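You operate a simulated robot arm through the tools that you are given. There is no shell and no other tool. Be economical: measure what you need, move in short steps, check, and stop when the job is done.

You run a simulated robot arm. Do the job below in one go: nothing can be reset, and whatever is moved stays where it is left.

Task
Put the yellow mug in the sink bowl. Then take the white fuse from the top of the short brown bench and leave it on top of the gold weight. Then fetch the blue ink cartridge from the top of the short brown bench and set it on the blue notebook. Then put the blue bulb on the top of the long brown bench away on the top of the short brown bench. Then open the plates cupboard door, fetch the blue fuse from the top of the short brown bench and set it on the top shelf of the plates cupboard and shut the door again. Then fetch the milk carton and stand it on the red notebook. Then take the grey paint tin and leave it on the green timetable board. Then open the black cabinet door d, fetch the label carton and set it on the upper shelf behind black cabinet door d and shut the d again. The order counts. Set down upright: yellow mug, blue ink cartridge, blue bulb, milk carton, grey paint tin, label carton.

It is judged by the outcome, as a careful person would: the job done as asked, and still so three seconds after it is handed in. It fails if anything else is knocked over, pushed out of place, dropped, spilled or broken.

Robot
A 7-joint arm with a two-finger parallel gripper on a trunk, on a base that drives. Base frame: it is fixed to the floor where the robot stands at the start and does not move with it; the origin is under the middle of the robot, x ahead of it, y to its left, z up. Lengths are in mm, angles in rad, forces in N, time in s.
Its first joint turns from -2.897 to 2.897 rad. Places, roughly: black cabinet door D [500, 5800, 600]; blue bulb (3x3x6 cm) [-2500, -2700, 900]; blue fuse [-2750, -3750, 750]; blue ink cartridge [-2500, -3250, 750]; blue notebook [-2750, -3500, 750]; gold weight (6x6x6 cm) [-2700, -3100, 900]; green timetable board [750, 4750, 1000]; grey paint tin [750, 7750, 1000]; label carton [750, 8000, 1000]; plates cupboard door [400, -1100, 500]; red notebook [-2000, 1000, 500]; sink bowl inside [600, -500, 700]; top of the short brown bench [-2500, -3500, 800]; top shelf of the plates cupboard [700, -1100, 500]; upper shelf behind black cabinet door d [800, 5800, 600]; white fuse [-2750, -3000, 750]; yellow mug (11x7x9 cm) [500, 0, 900]. Payload 3.43 kg.
The TCP is the grasp point between the finger pads, 30 mm short of the fingertips. In the tool frame z runs along the fingers and y along their closing line. Largest opening 94 mm; finger width 28, thickness 10; the body of the gripper, 50 by 96 mm, starts 55 mm behind the TCP.
Orientation is that of the tool frame in the base frame, as [roll, pitch, yaw] about the fixed x, y, z axes, in that order (R = Rz(yaw) Ry(pitch) Rx(roll)). With the fingers straight down and closing along the base's y, the tool's x points along the base's -x, its y along +y and its z along -z.

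Tools
- The arm moves only by the tool servo_tool. Its argument "increments" is a list of rows, each a list of 3 entries, a list of its own where there are three numbers: the shift along the tool's x, y, z in units of 30 mm (1.0 is 30 mm), then the turn, a rotation vector about the tool's x, y, z in units of 5 degrees (1.0 is 5 degrees), then the opening, from 0 (shut) to 1 (fully open). In form: [[[x, y, z], [ax, ay, az], claw], ...]. A call has 1 to 8 rows; each row shifts and turns the commanded pose from where the row before left it, along the tool's axes as they then stand. A call with a number of a shift or a turn outside -1 to 1 is refused whole. Rows are played at 5 a second. More than 50 mm and 0.15 rad between two rows, or a gripper value outside its range, and nothing of the call is played. Where a pose cannot be reached the arm comes as near as it can. A force on the tool above 40 N (or 10 N above the force at the start of the call, whichever is more), or a blocked arm, ends the call early, and 0.2 s more pass. The fingers move at their own pace (about 45 mm/s each) and stop on an object; they squeeze with about 38 N. The grip force told is the motor's: it shows also when the fingers shut on nothing. Time passes only in rows, and 0.2 s behind the last, so rows that do not move let the fingers close. The reply holds the time, the measured pose of the TCP, the force on the tool along the base axes, the opening and the grip force, in the units named above and with some noise, with the torque about the TCP (base axes, N m) and any sound that the robot's microphone picked up.
- Cameras (640 x 400 px; columns grow to the right, rows downward): "scene" is now at [-2.6, 168.1, 1394]; the picture's right is [-0.77, -0.64, 0.00], its down [-0.32, 0.39, -0.86] and it looks along [0.55, -0.67, -0.50] (base axes); focal length 281 px, centre (320, 200). "wrist" rides on the gripper at [76, 14, -102] in the tool frame; the picture's right is [-0.18, 0.98, 0.00], its down [-0.75, -0.14, -0.64] and it looks along [-0.63, -0.12, 0.77] (tool axes); focal length 243 px, centre (320, 200).
- get_image(camera): a new picture of that camera. No time passes.
- steer(legs): drives the robot by 1 to 6 legs, each [ahead, turn to the left] in mm and rad, along the robot's own axes; the way and the turn of a leg run together, so that a leg with both is an arc; at most 1500 mm and 3.142 rad a leg. The arm and the cameras ride along, it lands a little off, and it stops where it bumps. It gives what a move gives.
- pan_tilt(pan, tilt): turns the head with the scene camera to pan (to the left, within 2.094 rad either way) and tilt (down, from -0.506 to 1.204), counted from straight ahead of the robot. It gives what a move gives.
- locate(camera, pixels): for up to 12 pixels [column, row] of the newest picture of that camera ("zoom" is the newest enlarged one), the place [x, y, z] in the base frame of the surface seen there, good to about 3 mm. No time passes.
- enlarge(camera, box): a new picture of the part [left, top, right, bottom] of that camera's present view, enlarged. No time passes.
- close_job(): hands the job in; it is judged then, once.

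Go step by step. Measure first, check grasps and placings, and put right what went wrong. The budget is 350 turns and 258 pictures, counting those below and the enlarged ones. Unless the task says otherwise, let go and move clear before handing in, and close with one line.

The tools are called after "Emit:" as name(argument=value, ...) on one line, values as JSON. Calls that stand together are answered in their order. servo_tool: Moves the arm, as the interface text tells. Its arguments: {"type":"object","properties":{"increments":{"type":"array"}},"required":["increments"]} The other tools are called the same way: steer (legs) drives the base; pan_tilt (pan, tilt) turns the head that bears the scene camera; get_image (camera) takes a picture; locate (camera, pixels) gives the place of the surface under pixels of a picture; enlarge (camera, box) takes an enlarged picture of a part of a camera's view; close_job () hands the job in.

At the start:

```text
clock: 0.0
position: [176.9, -469.1, 1117.5]
tcp_rot: [-3.141, 0.0, 3.137]
ft_force: [-0.3, -0.8, -0.5]
torque: [0.01, -0.01, -0.02]
width: 94.2
finger_force: 0.1
robot x, y, heading: [1.7, 1.3, -0.001]
head pan, tilt: [-0.878, 0.527]
```

scene: 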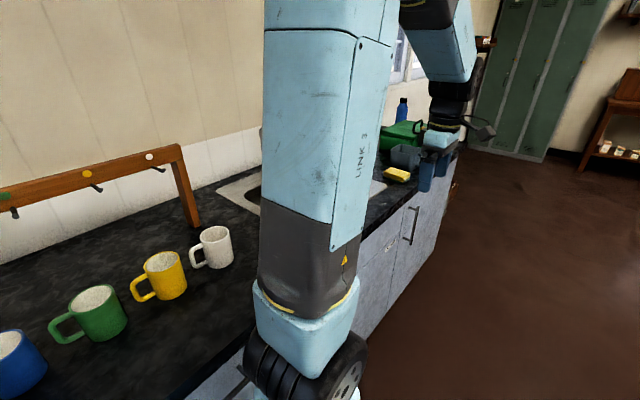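
wrist: 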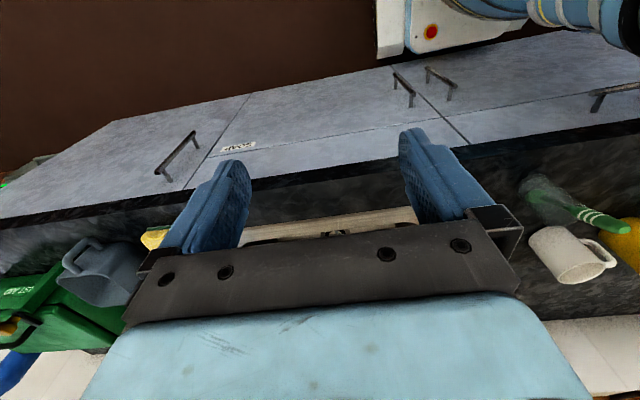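

The scene picture shows the yellow mug near (165,275), with the white mug right of it and the green one left. I'll locate its rim, handle and neighbours first.

Emit:
locate(camera="scene", pixels=[[161, 262], [146, 262], [180, 262], [162, 295], [138, 290], [150, 297], [212, 235], [197, 265], [95, 295], [60, 335], [175, 320], [240, 190]])

Emit:
enlarge(camera="scene", box=[40, 200, 260, 340])

Emit:
locate(camera="wrist", pixels=[[330, 225], [280, 235], [390, 215], [565, 255], [95, 275], [155, 238]])

```text
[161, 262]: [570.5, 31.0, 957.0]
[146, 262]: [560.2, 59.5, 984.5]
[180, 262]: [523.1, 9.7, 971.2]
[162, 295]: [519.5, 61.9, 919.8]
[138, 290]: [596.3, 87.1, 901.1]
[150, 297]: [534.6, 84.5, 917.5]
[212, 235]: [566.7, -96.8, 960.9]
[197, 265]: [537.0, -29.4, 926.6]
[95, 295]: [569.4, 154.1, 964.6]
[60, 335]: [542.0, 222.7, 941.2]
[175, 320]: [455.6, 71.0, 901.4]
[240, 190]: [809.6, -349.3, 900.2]
```

```text
2.86 times, centred on (150, 270) of scene
```

zoom: 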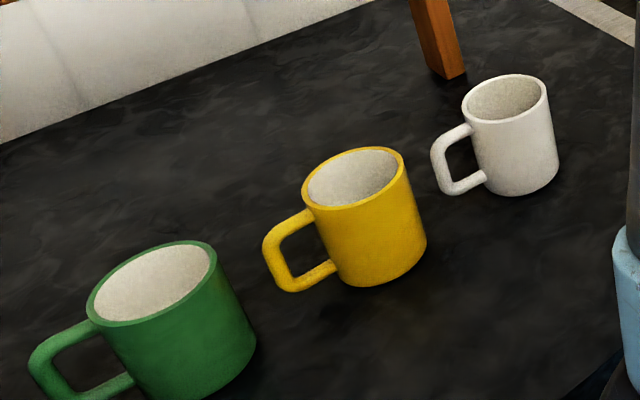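

```text
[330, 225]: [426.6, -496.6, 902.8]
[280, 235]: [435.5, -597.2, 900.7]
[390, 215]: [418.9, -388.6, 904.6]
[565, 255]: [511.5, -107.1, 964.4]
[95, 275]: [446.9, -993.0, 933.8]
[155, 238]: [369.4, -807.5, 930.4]
```

The zoom shows the yellow mug's rim (303,185)-(403,165) and its handle at (275,250). I'll locate the rim all around.

Emit:
locate(camera="zoom", pixels=[[305, 197], [345, 208], [399, 185], [401, 156], [360, 149], [318, 168], [268, 250], [295, 287], [290, 222], [300, 214], [344, 282], [445, 150]])

Emit:
pan_tilt(pan=-0.5, tilt=0.6)

Emit:
get_image(camera="scene")

```text
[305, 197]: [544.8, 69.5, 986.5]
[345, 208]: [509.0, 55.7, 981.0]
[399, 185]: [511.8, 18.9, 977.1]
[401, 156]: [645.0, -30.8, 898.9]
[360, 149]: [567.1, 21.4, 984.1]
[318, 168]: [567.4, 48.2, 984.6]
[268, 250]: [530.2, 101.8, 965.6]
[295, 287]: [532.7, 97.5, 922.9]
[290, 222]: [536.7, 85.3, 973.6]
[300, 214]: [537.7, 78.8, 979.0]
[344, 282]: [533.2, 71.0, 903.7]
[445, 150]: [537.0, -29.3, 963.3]
```

```text
clock: 0.8
position: [178.9, -468.5, 1118.8]
tcp_rot: [3.14, 0.0, 3.137]
ft_force: [-0.6, -0.2, -0.2]
torque: [0.01, 0.02, -0.02]
width: 94.1
finger_force: 0.0
robot x, y, heading: [-2.0, 3.9, -0.001]
head pan, tilt: [-0.499, 0.6]
```

```text
254 pictures are left
```

scene: 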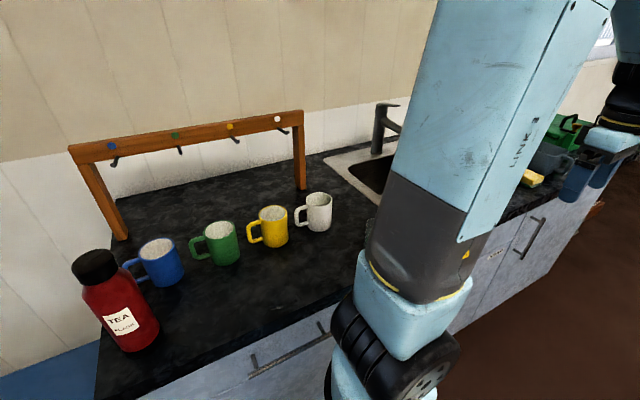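

The mug body is centred near (538,36), its rim is at z≈986, and the handle points to +y. So I'll grip it with the fingers closing along x, which means turning the yaw +90° on the way over.

Emit:
servo_tool(increments=[[[-0.75, 0.6, 0], [0, 0, -1], 1], [[-0.799, 0.532, 0], [0, 0, -1], 1], [[-0.843, 0.461, 0], [0, 0, -1], 1], [[-0.88, 0.385, 0], [0, 0, -1], 1], [[-0.91, 0.307, 0], [0, 0, -1], 1], [[-0.933, 0.227, 0], [0, 0, -1], 1], [[-0.95, 0.145, 0], [0, 0, -1], 1], [[-0.959, 0.061, 0], [0, 0, -1], 1]])

```text
clock: 2.6
position: [358.5, -326.0, 1116.5]
tcp_rot: [3.141, 0.0, -2.45]
ft_force: [-0.1, -0.5, 0.0]
torque: [-0.01, 0.02, -0.01]
width: 94.0
finger_force: 0.0
robot x, y, heading: [-2.8, 5.3, 0.002]
head pan, tilt: [-0.499, 0.6]
```

The move tracked well (180,143 and +40°). I'll carry on with the rest of it.

Emit:
servo_tool(increments=[[[-0.96, -0.023, 0], [0, 0, -1], 1], [[-0.955, -0.106, 0], [0, 0, -1], 1], [[-0.942, -0.189, 0], [0, 0, -1], 1], [[-0.922, -0.27, 0], [0, 0, -1], 1], [[-0.818, 0.183, 0], [0, 0, -1], 1], [[-0.831, 0.112, 0], [0, 0, -1], 1], [[-0.837, 0.039, 0], [0, 0, -1], 1], [[-0.838, -0.034, 0], [0, 0, -1], 1]])

Emit:
servo_tool(increments=[[[-0.831, -0.107, 0], [0, 0, -1], 1], [[-0.819, -0.179, 0], [0, 0, -1], 1], [[-0.8, -0.25, 0], [0, 0, 0], 1], [[-0.8, -0.25, 0], [0, 0, 0], 1], [[-0.8, -0.25, 0], [0, 0, 0], 1], [[-0.8, -0.25, 0], [0, 0, 0], 1], [[-0.8, -0.25, 0], [0, 0, 0], 1], [[-0.8, -0.25, 0], [0, 0, 0], 1]])

Emit:
get_image(camera="wrist")

Emit:
get_image(camera="scene")

```text
clock: 4.5
position: [478.4, -158.2, 1117.5]
tcp_rot: [3.141, 0.0, -1.751]
ft_force: [-0.4, -0.2, -0.1]
torque: [0.02, 0.03, -0.01]
width: 94.0
finger_force: 0.1
robot x, y, heading: [-0.9, 4.6, -0.0]
head pan, tilt: [-0.499, 0.6]
```

```text
clock: 6.2
position: [539.2, 32.8, 1117.8]
tcp_rot: [3.142, -0.001, -1.577]
ft_force: [-0.1, -1.3, -0.1]
torque: [0.03, -0.02, 0.01]
width: 94.1
finger_force: 0.1
robot x, y, heading: [-0.1, 5.7, 0.0]
head pan, tilt: [-0.499, 0.6]
```

```text
253 pictures are left
```

wrist: 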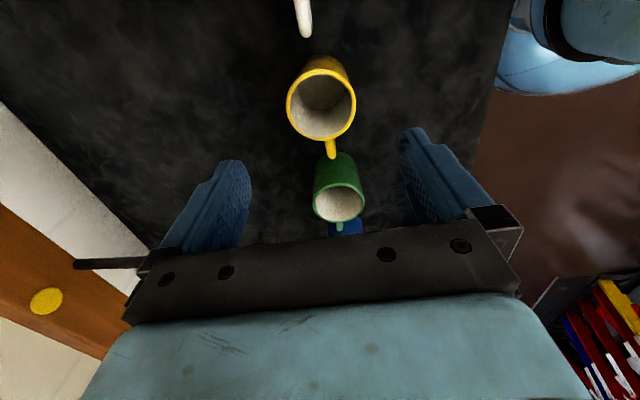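

```text
252 pictures are left
```

scene: 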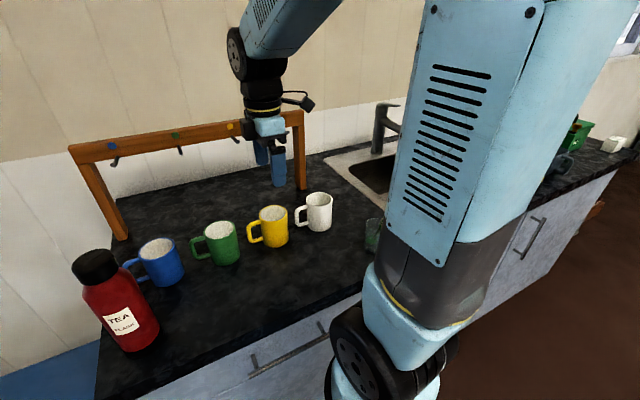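

The wrist view shows the mug's opening round (321,98). At the left, (110,263), is a hook on the rack, so I'll check its clearance and the mug's rim.

Emit:
locate(camera="wrist", pixels=[[90, 264], [130, 263], [40, 300], [288, 100], [354, 100], [321, 60], [321, 139], [331, 155], [303, 30], [318, 205], [361, 205], [338, 157]])

Emit:
locate(camera="scene", pixels=[[231, 130], [235, 138], [100, 190], [300, 165], [378, 170], [400, 165]])

```text
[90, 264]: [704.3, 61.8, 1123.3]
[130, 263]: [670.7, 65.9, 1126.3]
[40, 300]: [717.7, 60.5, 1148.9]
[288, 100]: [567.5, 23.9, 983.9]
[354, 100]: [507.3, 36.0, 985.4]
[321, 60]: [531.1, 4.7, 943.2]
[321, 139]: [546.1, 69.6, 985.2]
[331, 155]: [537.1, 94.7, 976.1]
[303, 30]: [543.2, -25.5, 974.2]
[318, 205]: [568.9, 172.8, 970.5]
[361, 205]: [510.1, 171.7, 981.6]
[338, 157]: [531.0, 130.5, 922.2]
```

```text
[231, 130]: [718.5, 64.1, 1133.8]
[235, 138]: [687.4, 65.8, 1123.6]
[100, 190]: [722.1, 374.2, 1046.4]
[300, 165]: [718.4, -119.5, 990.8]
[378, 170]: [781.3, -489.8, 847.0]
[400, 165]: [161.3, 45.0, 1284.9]
```

The mug is centred at (538,35) and the TCP is above it; the hook ends at x≈670, clear of us. I'll go down to z≈962 and close.

Emit:
servo_tool(increments=[[[-0.07, 0, 0.9], [0, 0, 0], 1], [[0, 0, 0.9], [0, 0, 0], 1], [[0, 0, 0.9], [0, 0, 0], 1], [[0, 0, 0.9], [0, 0, 0], 1], [[0, 0, 0.8], [0, 0, 0], 1], [[0, 0, 0.8], [0, 0, 0], 1]])

Emit:
servo_tool(increments=[[[0, 0, 0], [0, 0, 0], 0], [[0, 0, 0], [0, 0, 0], 0], [[0, 0, 0], [0, 0, 0], 0], [[0, 0, 0], [0, 0, 0], 0]])

Emit:
get_image(camera="scene")

```text
clock: 7.7
position: [539.5, 36.3, 964.0]
tcp_rot: [-3.14, 0.002, -1.575]
ft_force: [-0.1, -0.5, 0.2]
torque: [0.03, -0.02, 0.02]
width: 94.3
finger_force: 0.0
robot x, y, heading: [3.0, 3.1, 0.001]
head pan, tilt: [-0.499, 0.6]
```

```text
clock: 8.7
position: [539.8, 36.8, 964.7]
tcp_rot: [3.141, -0.001, -1.576]
ft_force: [-0.5, -0.1, 0.4]
torque: [-0.01, -0.03, -0.02]
width: 68.2
finger_force: 37.7
robot x, y, heading: [-1.7, 3.6, -0.004]
head pan, tilt: [-0.499, 0.6]
```

```text
251 pictures are left
```

scene: 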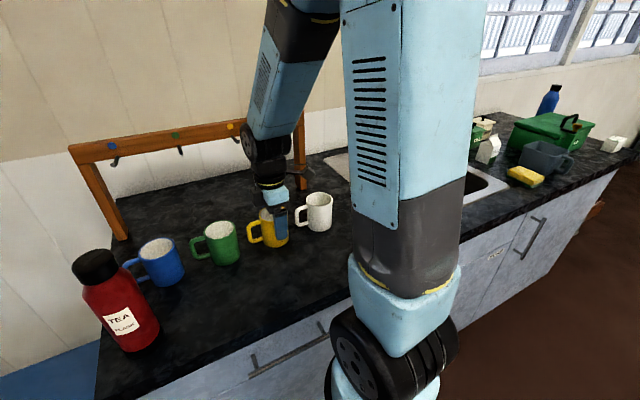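

The grip is at width 68 with 37.7 N, so the mug is held. I'll lift it 130 mm and then look at the sink.

Emit:
servo_tool(increments=[[[0, 0, -0.7], [0, 0, 0], 0], [[0, 0, -0.9], [0, 0, 0], 0], [[0, 0, -0.9], [0, 0, 0], 0], [[0, 0, -0.9], [0, 0, 0], 0], [[0, 0, -0.9], [0, 0, 0], 0]])

Emit:
pan_tilt(pan=-1.0, tilt=0.6)

Emit:
get_image(camera="scene")

Emit:
get_image(camera="wrist")

```text
clock: 9.8
position: [541.6, 33.6, 1091.0]
tcp_rot: [3.141, 0.0, -1.575]
ft_force: [0.2, -0.1, -1.3]
torque: [-0.02, 0.02, 0.0]
width: 68.2
finger_force: 37.8
robot x, y, heading: [3.8, -0.6, 0.001]
head pan, tilt: [-0.499, 0.6]
```

```text
clock: 10.8
position: [541.5, 34.4, 1090.8]
tcp_rot: [3.141, 0.0, -1.575]
ft_force: [-0.1, -0.2, -2.4]
torque: [-0.04, 0.01, 0.02]
width: 68.2
finger_force: 38.1
robot x, y, heading: [2.3, 6.5, -0.001]
head pan, tilt: [-1.0, 0.6]
```

```text
250 pictures are left
```

scene: 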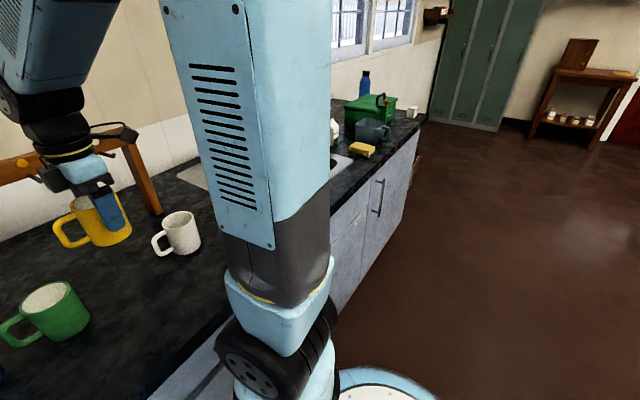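

```text
249 pictures are left
```

wrist: 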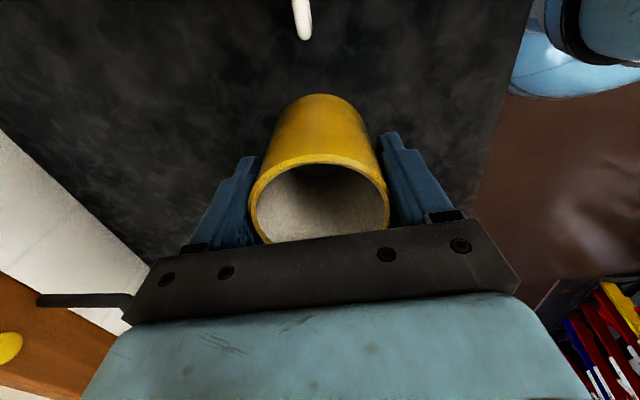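

The mug is held level with its base at about 1027, clear of the white mug (rim ~988). The arm link hides the sink in the scene view, so I'll swing toward −y while turning the yaw back, which lets the wrist camera see the sink.

Emit:
servo_tool(increments=[[[0.7, 0, 0], [0, 0, 1], 0], [[0.697, -0.061, 0], [0, 0, 1], 0], [[0.689, -0.122, 0], [0, 0, 1], 0], [[0.676, -0.181, 0], [0, 0, 1], 0], [[0.658, -0.239, 0], [0, 0, 1], 0], [[0.634, -0.296, 0], [0, 0, 1], 0], [[0.606, -0.35, 0], [0, 0, 1], 0], [[0.573, -0.402, 0], [0, 0, 1], 0]])

Emit:
servo_tool(increments=[[[0.536, -0.45, 0], [0, 0, 1], 0], [[0.495, -0.495, 0], [0, 0, 1], 0], [[0.45, -0.536, 0], [0, 0, 1], 0], [[0.402, -0.573, 0], [0, 0, 1], 0], [[0.35, -0.606, 0], [0, 0, 1], 0], [[0.296, -0.634, 0], [0, 0, 1], 0], [[0.239, -0.658, 0], [0, 0, 1], 0], [[0.181, -0.676, 0], [0, 0, 1], 0]])

Emit:
get_image(camera="wrist")

Emit:
get_image(camera="scene")

```text
clock: 12.6
position: [541.3, -132.7, 1091.3]
tcp_rot: [3.141, 0.001, -2.276]
ft_force: [0.0, -0.1, -2.5]
torque: [-0.04, 0.0, 0.0]
width: 68.3
finger_force: 38.1
robot x, y, heading: [0.8, 0.2, -0.003]
head pan, tilt: [-1.0, 0.6]
```

```text
clock: 14.4
position: [537.4, -299.9, 1092.3]
tcp_rot: [-3.141, 0.0, -2.975]
ft_force: [-0.4, 0.8, -1.9]
torque: [-0.05, 0.04, -0.03]
width: 68.2
finger_force: 38.0
robot x, y, heading: [2.3, 5.7, 0.001]
head pan, tilt: [-1.0, 0.6]
```

```text
248 pictures are left
```

wrist: 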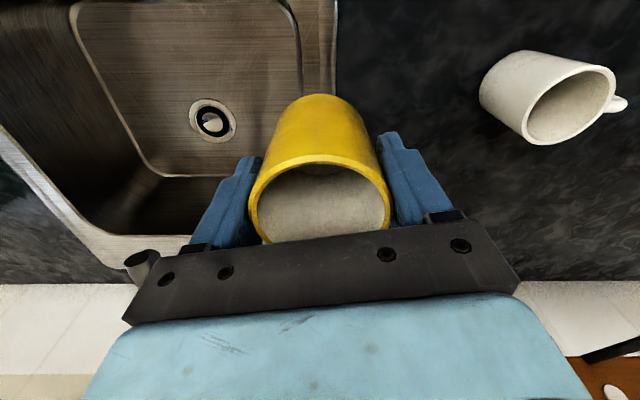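

```text
247 pictures are left
```

scene: 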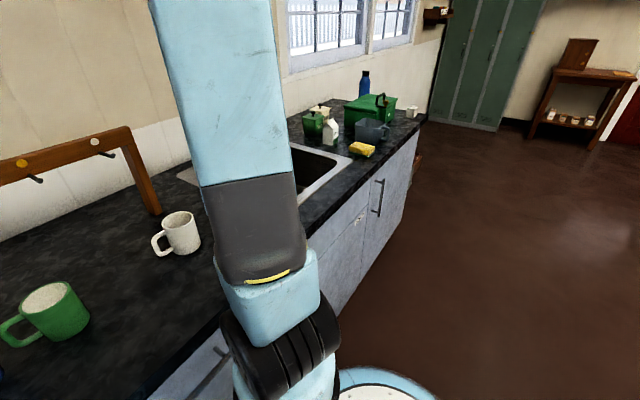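

The wrist view shows the bowl floor with its drain (212,122), the rim edges and the tap's spout (140,262). I'll locate those.

Emit:
locate(camera="wrist", pixels=[[212, 90], [85, 15], [155, 165], [290, 25], [225, 165], [110, 190], [40, 170], [140, 262], [320, 60], [110, 250], [325, 20], [20, 120]])

Emit:
locate(camera="scene", pixels=[[300, 195], [320, 175], [340, 158], [318, 148], [312, 160], [345, 165]])

```text
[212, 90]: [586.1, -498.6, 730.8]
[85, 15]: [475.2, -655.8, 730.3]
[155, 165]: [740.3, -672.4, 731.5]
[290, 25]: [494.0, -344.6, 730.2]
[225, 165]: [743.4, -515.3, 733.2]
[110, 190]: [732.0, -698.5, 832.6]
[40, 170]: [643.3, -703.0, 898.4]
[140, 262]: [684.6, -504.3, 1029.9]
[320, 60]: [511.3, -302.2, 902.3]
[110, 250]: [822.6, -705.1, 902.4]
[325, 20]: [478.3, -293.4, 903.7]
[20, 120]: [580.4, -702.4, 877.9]
```

```text
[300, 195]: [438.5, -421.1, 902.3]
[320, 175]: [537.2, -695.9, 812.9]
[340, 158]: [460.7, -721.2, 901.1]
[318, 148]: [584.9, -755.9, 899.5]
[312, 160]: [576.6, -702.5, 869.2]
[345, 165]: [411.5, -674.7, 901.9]
```

The bowl floor is at z≈731, x 450–750, y −345 to −690, and the spout end is at (685,−504,1030). I'll set the mug down near (545,−440), clear of the tap and drain, moving across first.

Emit:
servo_tool(increments=[[[0.16, -0.916, 0], [0, 0, 1], 0], [[0.08, -0.926, 0], [0, 0, 0.9], 0], [[-0.1, -0.93, 0], [0, 0, 0], 0], [[-0.1, -0.93, 0], [0, 0, 0], 0], [[-0.07, -0.93, 0], [0, 0, 0], 0]])

Emit:
get_image(camera="wrist")

```text
clock: 15.6
position: [547.7, -440.4, 1092.8]
tcp_rot: [3.141, 0.001, -3.138]
ft_force: [0.8, 0.4, -1.3]
torque: [-0.09, 0.03, -0.01]
width: 68.6
finger_force: 38.0
robot x, y, heading: [-2.1, 1.8, 0.001]
head pan, tilt: [-1.0, 0.6]
```

```text
246 pictures are left
```

wrist: 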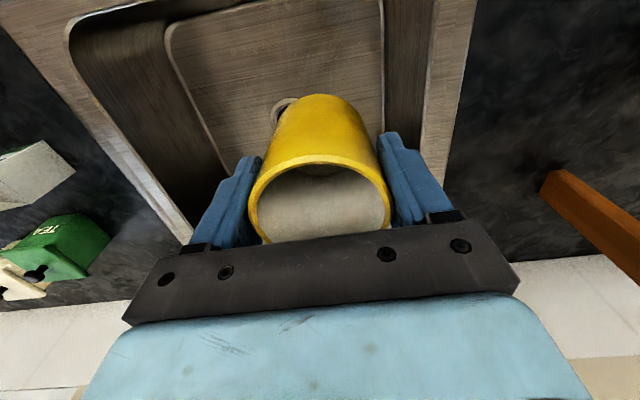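

The mug is over the bowl, with the tap behind the gripper. I'll lower it in two calls, ending about 2 mm above contact.

Emit:
servo_tool(increments=[[[0, 0, 1], [0, 0, 0], 0], [[0, 0, 1], [0, 0, 0], 0], [[0, 0, 1], [0, 0, 0], 0], [[0, 0, 1], [0, 0, 0], 0], [[0, 0, 1], [0, 0, 0], 0], [[0, 0, 1], [0, 0, 0], 0], [[0, 0, 1], [0, 0, 0], 0], [[0, 0, 0.8], [0, 0, 0], 0]])

Emit:
servo_tool(increments=[[[0, 0, 0.7], [0, 0, 0], 0], [[0, 0, 0.6], [0, 0, 0], 0], [[0, 0, 0.5], [0, 0, 0], 0], [[0, 0, 0.2], [0, 0, 0], 0]])

Emit:
get_image(camera="wrist")

```text
clock: 17.4
position: [548.9, -439.5, 857.4]
tcp_rot: [-3.141, 0.001, -3.138]
ft_force: [0.1, 0.4, -1.8]
torque: [0.01, 0.02, -0.02]
width: 68.1
finger_force: 38.3
robot x, y, heading: [-0.6, 7.2, -0.002]
head pan, tilt: [-1.0, 0.6]
```

```text
clock: 18.4
position: [546.3, -439.1, 797.3]
tcp_rot: [3.141, 0.0, -3.139]
ft_force: [-0.6, -0.4, -2.5]
torque: [0.0, 0.04, -0.01]
width: 68.2
finger_force: 38.3
robot x, y, heading: [1.4, 3.1, 0.001]
head pan, tilt: [-1.0, 0.6]
```

```text
245 pictures are left
```

wrist: 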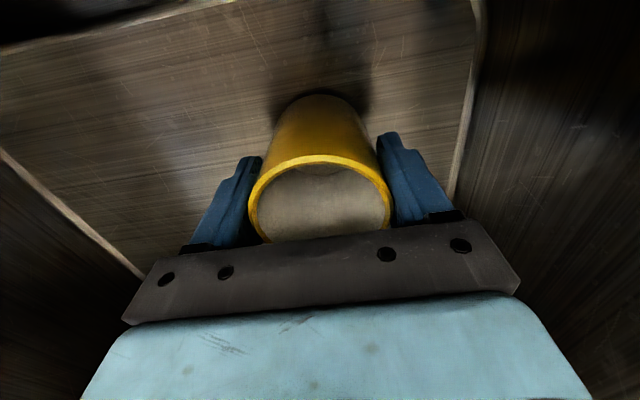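

No contact yet. I'll inch down until the force shows it.

Emit:
servo_tool(increments=[[[0, 0, 0.1], [0, 0, 0], 0], [[0, 0, 0.1], [0, 0, 0], 0]])

```text
clock: 19.0
position: [547.1, -439.9, 793.9]
tcp_rot: [-3.138, 0.003, -3.137]
ft_force: [0.5, 4.9, 28.8]
torque: [0.09, -0.36, 0.11]
width: 68.3
finger_force: 37.7
robot x, y, heading: [0.2, 4.0, 0.001]
head pan, tilt: [-1.0, 0.6]
```

There's contact (29 N). I'll open and rise straight up.

Emit:
servo_tool(increments=[[[0, 0, -0.04], [0, 0, 0], 0.3], [[0, 0, 0], [0, 0, 0], 1], [[0, 0, 0], [0, 0, 0], 1], [[0, 0, 0], [0, 0, 0], 1]])

Emit:
servo_tool(increments=[[[0, 0, -0.6], [0, 0, 0], 1], [[0, 0, -1], [0, 0, 0], 1], [[0, 0, -1], [0, 0, 0], 1], [[0, 0, -1], [0, 0, 0], 1], [[0, 0, -1], [0, 0, 0], 1], [[0, 0, -1], [0, 0, 0], 1], [[0, 0, -1], [0, 0, 0], 1], [[0, 0, -1], [0, 0, 0], 1]])

Emit:
get_image(camera="wrist")

```text
clock: 20.0
position: [546.2, -440.9, 793.2]
tcp_rot: [-3.142, -0.002, -3.139]
ft_force: [0.5, 0.1, -0.5]
torque: [0.01, 0.0, -0.03]
width: 94.0
finger_force: 0.0
robot x, y, heading: [2.5, 5.0, 0.003]
head pan, tilt: [-1.0, 0.6]
```

```text
clock: 21.8
position: [546.1, -441.1, 1019.7]
tcp_rot: [-3.141, 0.0, -3.14]
ft_force: [0.0, 0.1, -0.2]
torque: [0.03, 0.04, -0.01]
width: 93.8
finger_force: 0.2
robot x, y, heading: [0.3, 0.8, -0.004]
head pan, tilt: [-1.0, 0.6]
```

```text
244 pictures are left
```

wrist: 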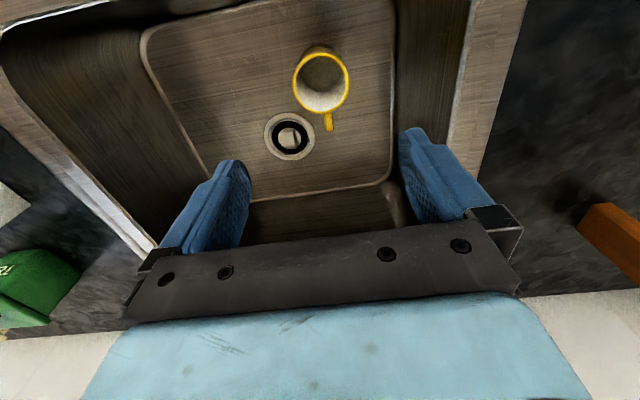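

The mug stands upright in the bowl at (321,82). I'll pull the arm back to its starting pose and look behind for the route to the short brown bench.

Emit:
servo_tool(increments=[[[0, 0, -1], [0, 0, 0], 1], [[0, 0, -1], [0, 0, 0], 1], [[0, 0, -1], [0, 0, 0], 1], [[0.9, 0, -0.3], [0, 0, 0], 1], [[1, 0, 0], [0, 0, 0], 1], [[1, 0, 0], [0, 0, 0], 1], [[1, 0, 0], [0, 0, 0], 1], [[1, 0, 0], [0, 0, 0], 1]])

Emit:
servo_tool(increments=[[[1, 0, 0], [0, 0, 0], 0.5], [[1, 0, 0], [0, 0, 0], 0.5], [[1, 0, 0], [0, 0, 0], 0.5], [[1, 0, 0], [0, 0, 0], 0.5], [[1, 0, 0], [0, 0, 0], 0.5], [[1, 0, 0], [0, 0, 0], 0.5], [[1, 0, 0], [0, 0, 0], 0.5]])

Emit:
pan_tilt(pan=-2.09, tilt=0.4)

Emit:
get_image(camera="scene")

Emit:
pan_tilt(pan=2.09, tilt=0.4)

Emit:
get_image(camera="scene")

```text
clock: 23.6
position: [399.4, -441.3, 1119.7]
tcp_rot: [-3.14, 0.0, -3.137]
ft_force: [0.3, 0.5, 0.3]
torque: [-0.02, -0.02, 0.0]
width: 93.9
finger_force: 0.0
robot x, y, heading: [1.5, 2.5, -0.001]
head pan, tilt: [-1.0, 0.6]
```

```text
clock: 25.2
position: [190.1, -440.6, 1119.1]
tcp_rot: [-3.14, 0.0, -3.137]
ft_force: [0.0, -0.5, 0.0]
torque: [0.0, 0.04, -0.01]
width: 46.8
finger_force: 0.0
robot x, y, heading: [-0.9, 3.2, -0.0]
head pan, tilt: [-1.0, 0.6]
```

```text
clock: 26.5
position: [189.5, -440.0, 1119.1]
tcp_rot: [-3.141, -0.001, -3.137]
ft_force: [0.1, 0.1, -0.1]
torque: [-0.02, 0.01, 0.0]
width: 47.2
finger_force: 0.2
robot x, y, heading: [1.3, 2.5, -0.001]
head pan, tilt: [-2.089, 0.4]
```

```text
243 pictures are left
```

scene: 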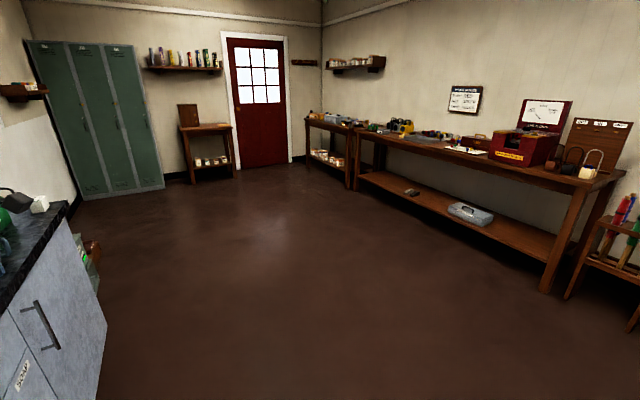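

```text
clock: 29.9
position: [190.3, -440.3, 1118.3]
tcp_rot: [3.141, 0.0, -3.138]
ft_force: [0.4, 0.2, 0.4]
torque: [0.0, 0.02, -0.01]
width: 46.9
finger_force: 0.0
robot x, y, heading: [1.9, 2.6, -0.004]
head pan, tilt: [2.089, 0.4]
```

```text
242 pictures are left
```

scene: 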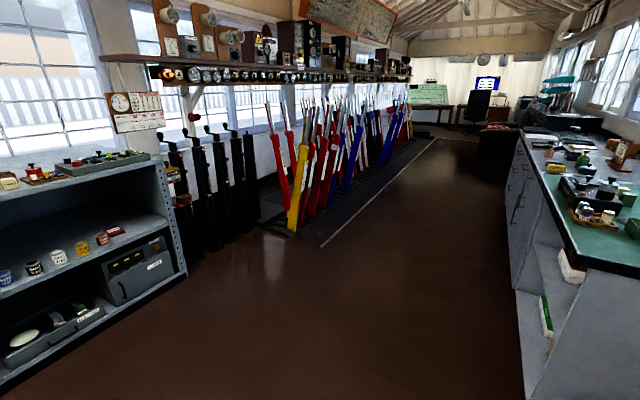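

The floor between here and the benches is clear; the short bench is at about (340,125) with the long bench right of it. I'll get bench coordinates from the right-hand view.

Emit:
pan_tilt(pan=-2.09, tilt=0.3)

Emit:
enlarge(camera="scene", box=[280, 60, 640, 285])

```text
clock: 33.3
position: [190.5, -441.9, 1119.3]
tcp_rot: [-3.141, 0.0, -3.14]
ft_force: [0.8, -0.4, 0.4]
torque: [0.01, 0.03, 0.0]
width: 46.9
finger_force: 0.1
robot x, y, heading: [-0.5, 1.1, 0.001]
head pan, tilt: [-2.089, 0.3]
```

```text
1.78 times, centred on (460, 172) of scene
```

zoom: 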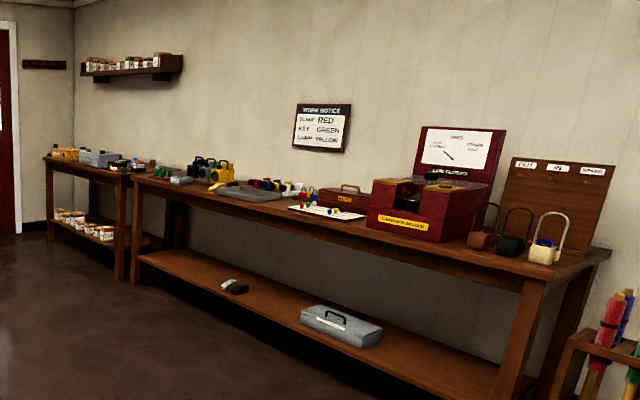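

Emit:
locate(camera="zoom", pixels=[[45, 158], [122, 172], [135, 178], [548, 280], [605, 252], [118, 280], [50, 240], [140, 258], [60, 215], [150, 165], [180, 178], [225, 175]])

```text
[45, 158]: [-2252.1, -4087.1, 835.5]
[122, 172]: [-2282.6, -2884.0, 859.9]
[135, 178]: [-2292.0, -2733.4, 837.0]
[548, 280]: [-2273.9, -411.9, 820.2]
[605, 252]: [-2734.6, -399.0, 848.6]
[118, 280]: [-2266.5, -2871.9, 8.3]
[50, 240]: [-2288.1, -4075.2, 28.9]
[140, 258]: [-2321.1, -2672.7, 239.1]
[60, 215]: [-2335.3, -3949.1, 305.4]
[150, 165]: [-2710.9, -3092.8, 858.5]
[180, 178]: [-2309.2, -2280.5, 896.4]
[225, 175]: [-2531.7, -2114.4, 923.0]
```

The benches' fronts are at x≈−2270 and their tops at z≈850; the short bench runs y −2880 to −4090. I'll drive to about (−1850,−3250) and finish facing −x, in two stages.

Emit:
steer(legs=[[0, -2.088], [1250, 0], [1250, 0], [1240, 0], [0, -1.054]])

Emit:
pan_tilt(pan=0.3, tilt=0.6)

Emit:
get_image(camera="scene")

```text
clock: 34.7
position: [143.6, -455.6, 1119.2]
tcp_rot: [3.139, -0.002, 3.047]
ft_force: [-0.3, -1.0, -0.5]
torque: [0.03, 0.01, 0.01]
width: 47.0
finger_force: 0.0
robot x, y, heading: [-1.5, 6.9, -0.09]
head pan, tilt: [-2.089, 0.3]
stopped in leg 1: the robot was blocked; the commanded pose is now the measured one
```

```text
clock: 36.9
position: [144.1, -456.0, 1119.4]
tcp_rot: [3.141, 0.0, 3.046]
ft_force: [0.3, 0.1, 0.0]
torque: [0.02, 0.0, -0.01]
width: 46.8
finger_force: 0.0
robot x, y, heading: [-3.8, 6.8, -0.093]
head pan, tilt: [0.3, 0.6]
```

```text
240 pictures are left
```

scene: 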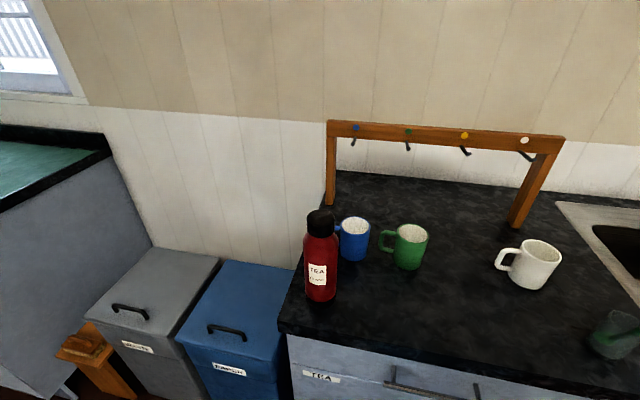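

The base bumped as it turned, its corner being close to the cupboard. I'll back off 500 mm before turning.

Emit:
steer(legs=[[-500, 0], [0, -1.0]])

Emit:
pan_tilt(pan=-1.2, tilt=1.1)

Emit:
get_image(camera="scene")

```text
clock: 42.7
position: [-808.3, -322.2, 1120.2]
tcp_rot: [-3.141, -0.001, 2.046]
ft_force: [1.1, 0.0, 0.3]
torque: [0.01, 0.05, 0.02]
width: 46.9
finger_force: 0.1
robot x, y, heading: [-454.0, 73.4, -1.093]
head pan, tilt: [0.3, 0.6]
```

```text
clock: 44.3
position: [-808.5, -322.6, 1120.1]
tcp_rot: [-3.141, 0.0, 2.048]
ft_force: [-0.5, -0.5, -0.8]
torque: [0.02, 0.03, -0.02]
width: 47.1
finger_force: 0.0
robot x, y, heading: [-454.9, 73.2, -1.091]
head pan, tilt: [-1.201, 1.1]
```

```text
239 pictures are left
```

scene: 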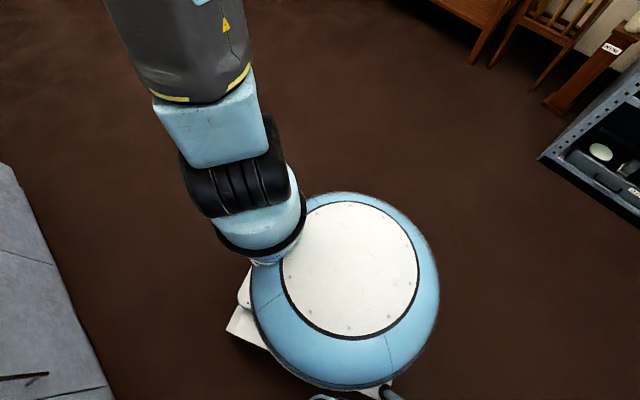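

The floor is clear. We stand at (−454,73) facing −1.09, so I'll drive to the short bench.

Emit:
steer(legs=[[0, -0.878], [1200, 0], [1200, 0], [1200, 0], [0, -1.172]])

Emit:
pan_tilt(pan=0.0, tilt=0.6)

Emit:
get_image(camera="scene")

```text
clock: 67.7
position: [-2136.1, -2681.4, 1120.4]
tcp_rot: [3.141, -0.001, 0.008]
ft_force: [-1.3, -1.3, 0.0]
torque: [0.04, -0.04, -0.02]
width: 46.9
finger_force: 0.1
robot x, y, heading: [-1940.6, -3237.6, 3.126]
head pan, tilt: [-1.201, 1.1]
stopped in leg 5: the robot was blocked; the commanded pose is now the measured one
```

```text
clock: 69.1
position: [-2134.9, -2681.6, 1121.7]
tcp_rot: [3.141, 0.0, 0.007]
ft_force: [-0.5, -0.5, -0.5]
torque: [0.0, -0.02, -0.01]
width: 47.1
finger_force: 0.0
robot x, y, heading: [-1941.0, -3237.7, 3.136]
head pan, tilt: [0.0, 0.6]
```

```text
238 pictures are left
```

scene: 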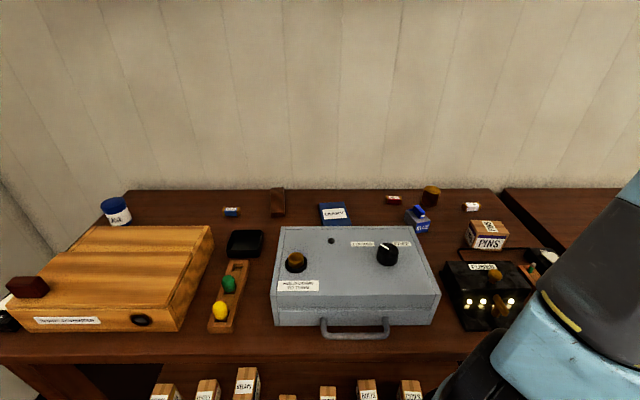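

We stand at (−1941,−3238) facing −x. I can see the white fuse (471,207), gold weight (430,196), ink cartridge (418,220), diary (333,214) and blue fuse (231,211), so I'll enlarge the view.

Emit:
enlarge(camera="scene", box=[360, 170, 520, 270])

Emit:
locate(camera="zoom", pixels=[[428, 148], [455, 150], [470, 148], [280, 78], [280, 105], [280, 135], [245, 90], [312, 92], [230, 150], [230, 185], [205, 215], [260, 215]])

Emit:
locate(camera="scene", pixels=[[322, 205], [345, 203], [350, 224], [325, 226], [334, 213], [231, 211], [224, 211], [239, 211], [277, 200], [285, 235], [430, 240], [388, 250]])

```text
4.00 times, centred on (440, 220) of scene
```

zoom: 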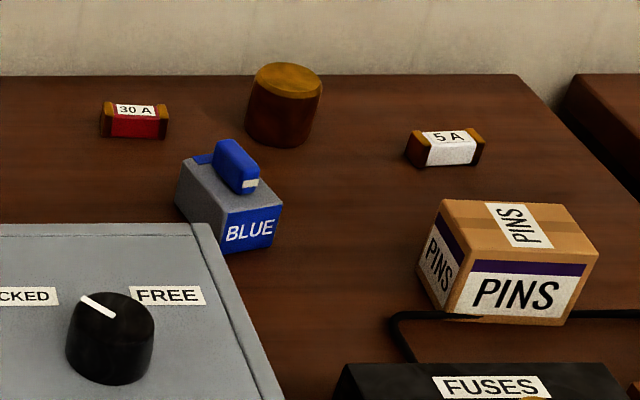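

```text
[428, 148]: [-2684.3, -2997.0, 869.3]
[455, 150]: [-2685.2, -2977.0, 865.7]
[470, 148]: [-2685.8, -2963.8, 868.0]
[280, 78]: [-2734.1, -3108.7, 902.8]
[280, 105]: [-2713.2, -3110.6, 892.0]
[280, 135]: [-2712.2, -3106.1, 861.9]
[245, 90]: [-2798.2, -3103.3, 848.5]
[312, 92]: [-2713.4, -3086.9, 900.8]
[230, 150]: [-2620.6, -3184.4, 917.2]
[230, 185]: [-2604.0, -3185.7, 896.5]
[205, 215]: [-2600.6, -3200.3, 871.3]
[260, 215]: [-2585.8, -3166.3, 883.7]
```

```text
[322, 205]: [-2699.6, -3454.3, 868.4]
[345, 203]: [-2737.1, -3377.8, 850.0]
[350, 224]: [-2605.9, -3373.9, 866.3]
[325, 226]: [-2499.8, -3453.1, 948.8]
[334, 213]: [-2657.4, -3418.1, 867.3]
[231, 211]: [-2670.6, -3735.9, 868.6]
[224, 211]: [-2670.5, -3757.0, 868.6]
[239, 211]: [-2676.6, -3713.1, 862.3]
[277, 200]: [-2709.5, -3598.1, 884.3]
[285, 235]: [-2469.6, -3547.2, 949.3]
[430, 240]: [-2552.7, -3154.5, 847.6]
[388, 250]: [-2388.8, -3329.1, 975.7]
```

The bench top is at z≈848. The white fuse lies along y at about (−2690,−2980), and the weight's top is near (−2738,−3107,903). I'll swing over the fuse, turning to yaw 90° so the fingers close across it.

Emit:
servo_tool(increments=[[[-0.771, 0.417, 0], [0, 0, -1], 0.55], [[-0.804, 0.348, 0], [0, 0, -1], 0.55], [[-0.832, 0.277, 0], [0, 0, -1], 0.55], [[-0.853, 0.203, 0], [0, 0, -1], 0.55], [[-0.867, 0.128, 0], [0, 0, -1], 0.55], [[-0.875, 0.052, 0], [0, 0, -1], 0.55], [[-0.876, -0.025, 0], [0, 0, -1], 0.55], [[-0.871, -0.101, 0], [0, 0, -1], 0.55]])

Emit:
servo_tool(increments=[[[-0.859, -0.177, 0], [0, 0, -1], 0.55], [[-0.84, -0.25, 0], [0, 0, -1], 0.55], [[-0.815, -0.323, 0], [0, 0, -1], 0.55], [[-0.784, -0.392, 0], [0, 0, -1], 0.55], [[-0.747, -0.459, 0], [0, 0, -1], 0.55], [[-0.704, -0.522, 0], [0, 0, -1], 0.55], [[-0.656, -0.582, 0], [0, 0, -1], 0.55], [[-0.603, -0.637, 0], [0, 0, -1], 0.55]])

Emit:
servo_tool(increments=[[[-0.545, -0.687, 0], [0, 0, -1], 0.55], [[-0.482, -0.732, 0], [0, 0, -1], 0.55], [[-0.417, -0.771, 0], [0, 0, 0], 0.55], [[-0.417, -0.771, 0], [0, 0, 0], 0.55], [[-0.417, -0.771, 0], [0, 0, 0], 0.55], [[-0.417, -0.771, 0], [0, 0, 0], 0.55], [[-0.417, -0.771, 0], [0, 0, 0], 0.55]])

Emit:
get_image(camera="wrist")

Emit:
get_image(camera="scene")

```text
clock: 70.9
position: [-2318.6, -2782.4, 1120.5]
tcp_rot: [3.14, -0.001, 0.707]
ft_force: [0.1, -0.1, -0.2]
torque: [0.0, 0.04, 0.04]
width: 51.5
finger_force: 0.0
robot x, y, heading: [-1941.5, -3236.7, 3.124]
head pan, tilt: [0.0, 0.6]
```

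```text
clock: 72.7
position: [-2502.6, -2883.1, 1121.6]
tcp_rot: [-3.141, 0.0, 1.404]
ft_force: [0.9, 0.0, 0.1]
torque: [0.02, 0.04, 0.04]
width: 51.4
finger_force: 0.1
robot x, y, heading: [-1943.3, -3239.2, 3.13]
head pan, tilt: [0.0, 0.6]
```

```text
clock: 74.3
position: [-2664.8, -2971.9, 1121.1]
tcp_rot: [3.141, 0.0, 1.578]
ft_force: [0.0, -0.1, -0.6]
torque: [0.01, 0.01, 0.02]
width: 51.6
finger_force: 0.1
robot x, y, heading: [-1941.1, -3237.6, 3.127]
head pan, tilt: [0.0, 0.6]
```

```text
236 pictures are left
```

wrist: 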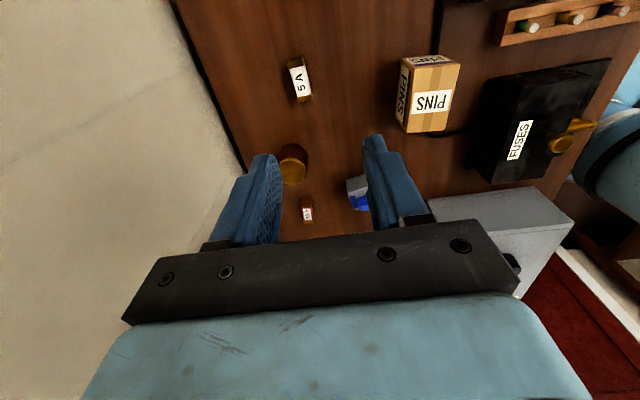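

```text
235 pictures are left
```

scene: 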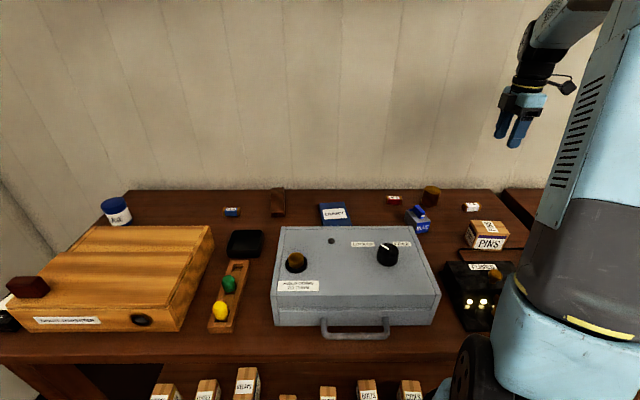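

The wrist view shows the 5 A fuse at (299,79) and the gold weight's top at (292,170). I'll enlarge and measure them.

Emit:
enlarge(camera="wrist", box=[240, 40, 400, 220])

```text
2.22 times, centred on (320, 130) of wrist
```

zoom: 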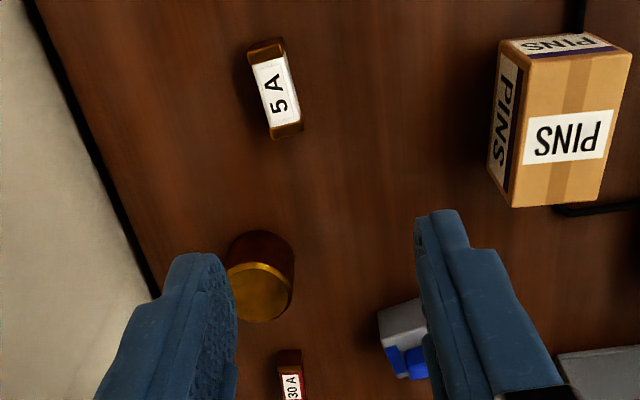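

Emit:
locate(camera="zoom", pixels=[[265, 52], [286, 130], [252, 92], [292, 82], [274, 88], [260, 285], [240, 295], [285, 295], [262, 318], [275, 265], [150, 290], [300, 200]])

```text
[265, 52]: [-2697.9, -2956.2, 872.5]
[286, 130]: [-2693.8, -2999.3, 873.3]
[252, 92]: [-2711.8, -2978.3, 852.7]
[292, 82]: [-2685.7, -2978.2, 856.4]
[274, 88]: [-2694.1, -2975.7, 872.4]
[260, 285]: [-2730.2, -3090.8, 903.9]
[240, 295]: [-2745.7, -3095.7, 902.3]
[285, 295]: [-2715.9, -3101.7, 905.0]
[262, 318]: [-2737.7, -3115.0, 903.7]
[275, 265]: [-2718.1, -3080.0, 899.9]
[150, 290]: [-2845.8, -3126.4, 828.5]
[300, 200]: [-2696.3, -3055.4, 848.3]
```

The fuse centre is (−2696,−2978), top 872, tilted about 5° from y. I'll shift by (−31,−6) and descend to z≈893, then check.

Emit:
servo_tool(increments=[[[-0.1, -0.52, 0.8], [0, 0, -0.7], 0.55], [[-0.1, -0.52, 0.8], [0, 0, 0], 0.55], [[0, 0, 1], [0, 0, 0], 0.55], [[0, 0, 1], [0, 0, 0], 0.55], [[0, 0, 1], [0, 0, 0], 0.55], [[0, 0, 1], [0, 0, 0], 0.55], [[0, 0, 1], [0, 0, 0], 0.55], [[0, 0, 0.8], [0, 0, 0], 0.55]])

Emit:
get_image(camera="wrist")

Emit:
get_image(camera="scene")

```text
clock: 76.1
position: [-2695.0, -2980.5, 898.9]
tcp_rot: [-3.14, 0.001, 1.639]
ft_force: [0.4, -0.3, 0.4]
torque: [0.01, 0.0, 0.0]
width: 51.6
finger_force: 0.0
robot x, y, heading: [-1939.4, -3236.2, 3.13]
head pan, tilt: [0.0, 0.6]
```

```text
233 pictures are left
```

wrist: 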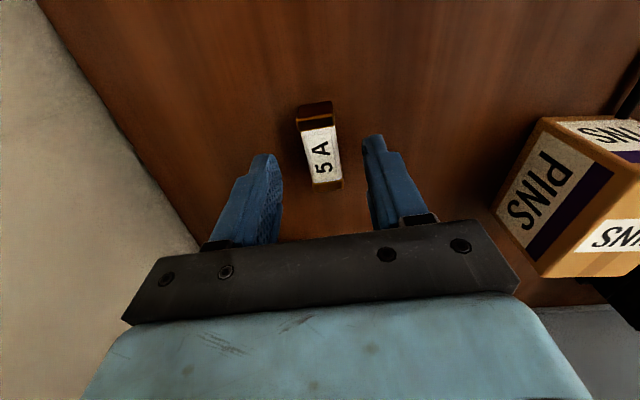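

```text
232 pictures are left
```

scene: 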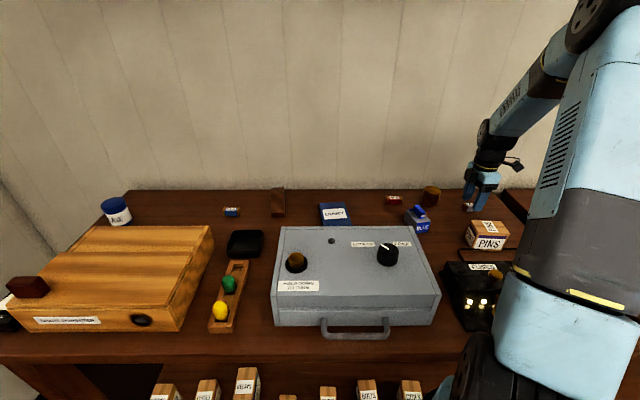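

The fuse sits between the fingers at (320,150). I'll go down 17 mm to z≈882 and close.

Emit:
servo_tool(increments=[[[0, 0, 0.3], [0, 0, 0], 0.55], [[0, 0, 0.27], [0, 0, 0], 0.55], [[0, 0, 0], [0, 0, 0], 0.0], [[0, 0, 0], [0, 0, 0], 0.0], [[0, 0, 0], [0, 0, 0], 0.0], [[0, 0, 0], [0, 0, 0], 0.0]])

Emit:
servo_tool(increments=[[[0, 0, -0.7], [0, 0, 0], 0], [[0, 0, -1], [0, 0, 0], 0], [[0, 0, -1], [0, 0, 0], 0]])

Emit:
get_image(camera="wrist")

```text
clock: 77.5
position: [-2695.2, -2979.1, 882.5]
tcp_rot: [3.141, 0.001, 1.638]
ft_force: [-0.2, -0.2, 0.1]
torque: [0.0, 0.01, 0.02]
width: 19.6
finger_force: 38.0
robot x, y, heading: [-1940.3, -3237.0, 3.129]
head pan, tilt: [0.0, 0.6]
```

```text
clock: 78.3
position: [-2694.0, -2979.4, 963.4]
tcp_rot: [-3.141, 0.0, 1.638]
ft_force: [-1.0, -0.2, -1.1]
torque: [-0.02, -0.05, -0.02]
width: 19.5
finger_force: 37.8
robot x, y, heading: [-1941.4, -3239.4, 3.129]
head pan, tilt: [0.0, 0.6]
```

```text
231 pictures are left
```

wrist: 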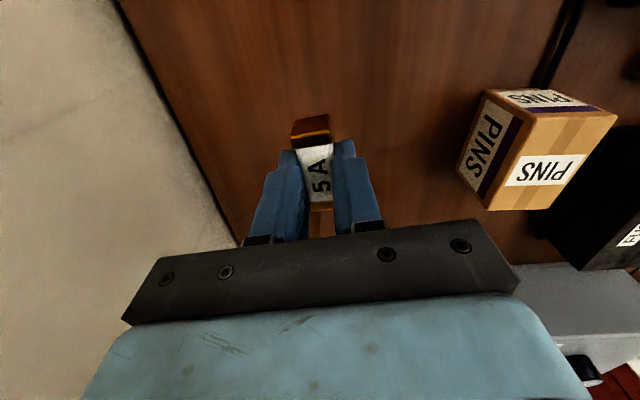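

The fuse is held (19.5 mm). I'll lift, turn back to yaw 0 for wall clearance, and move over the weight.

Emit:
servo_tool(increments=[[[0, 0, -1], [0, 0, 1], 0], [[0, 0, -1], [0, 0, 1], 0], [[0, 0, 0], [0, 0, 1], 0], [[0, 0, 0], [0, 0, 1], 0], [[0, 0, 0], [0, 0, 1], 0], [[0, 0, 0], [0, 0, 1], 0], [[0, 0, 0], [0, 0, 1], 0], [[0, 0, 0], [0, 0, 1], 0]])

Emit:
servo_tool(increments=[[[0, 0, 0], [0, 0, 1], 0], [[0, 0, 0], [0, 0, 1], 0], [[0, 0, 0], [0, 0, 1], 0], [[0, 0, 0], [0, 0, 1], 0], [[0, 0, 0], [0, 0, 1], 0], [[0, 0, 0], [0, 0, 1], 0], [[0, 0, 0], [0, 0, 1], 0], [[0, 0, 0], [0, 0, 1], 0]])

Emit:
servo_tool(increments=[[[0, 0, 0], [0, 0, 1], 0], [[0, 0, 0], [0, 0, 1], 0], [[0, 0, 0], [0, 0, 0.8], 0], [[0, 0.84, 0], [0, 0, 0], 0], [[0, 0.84, 0], [0, 0, 0], 0], [[0, 0.84, 0], [0, 0, 0], 0]])

Emit:
get_image(camera="wrist")

Emit:
enlarge(camera="scene", box=[360, 130, 520, 230])

```text
clock: 80.1
position: [-2695.8, -2978.3, 1021.7]
tcp_rot: [3.142, 0.001, 0.938]
ft_force: [0.6, 0.7, -0.1]
torque: [0.0, -0.01, 0.03]
width: 19.8
finger_force: 38.2
robot x, y, heading: [-1943.5, -3237.0, 3.126]
head pan, tilt: [0.0, 0.6]
```

```text
clock: 81.9
position: [-2695.6, -2980.1, 1023.8]
tcp_rot: [-3.141, 0.0, 0.242]
ft_force: [-1.1, 0.4, 0.5]
torque: [-0.01, -0.01, -0.01]
width: 19.7
finger_force: 38.3
robot x, y, heading: [-1937.4, -3237.4, 3.129]
head pan, tilt: [0.0, 0.6]
```

```text
clock: 83.3
position: [-2697.3, -3055.7, 1024.3]
tcp_rot: [-3.141, 0.0, -0.004]
ft_force: [0.7, 0.6, -1.4]
torque: [-0.06, 0.03, 0.02]
width: 19.5
finger_force: 37.9
robot x, y, heading: [-1941.4, -3237.9, 3.131]
head pan, tilt: [0.0, 0.6]
```

```text
230 pictures are left
```

wrist: 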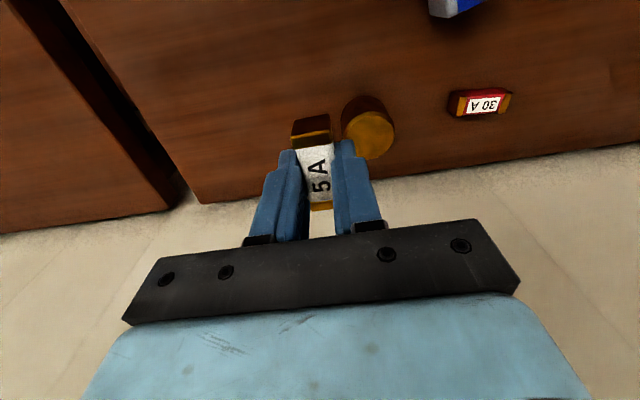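

```text
4.00 times, centred on (440, 180) of scene
```

zoom: 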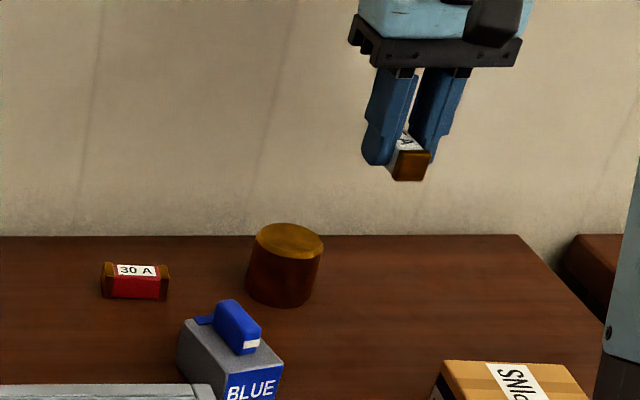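

The weight's top face shows at (370,135) in the wrist view. I'll measure its edges.

Emit:
locate(camera="wrist", pixels=[[350, 130], [391, 132], [371, 114], [374, 155], [370, 135], [500, 170], [310, 185]])

Emit:
locate(camera="zoom", pixels=[[259, 240], [320, 241], [290, 226], [288, 257], [290, 241]])

```text
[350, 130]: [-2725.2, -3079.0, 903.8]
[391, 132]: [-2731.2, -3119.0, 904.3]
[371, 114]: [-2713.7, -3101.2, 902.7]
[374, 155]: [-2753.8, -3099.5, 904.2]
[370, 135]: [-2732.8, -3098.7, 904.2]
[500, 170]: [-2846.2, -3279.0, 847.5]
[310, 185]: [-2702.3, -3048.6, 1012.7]
```

```text
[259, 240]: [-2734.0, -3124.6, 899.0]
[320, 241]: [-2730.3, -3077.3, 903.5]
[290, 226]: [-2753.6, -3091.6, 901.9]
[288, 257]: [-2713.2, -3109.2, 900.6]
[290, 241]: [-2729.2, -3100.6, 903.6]
```

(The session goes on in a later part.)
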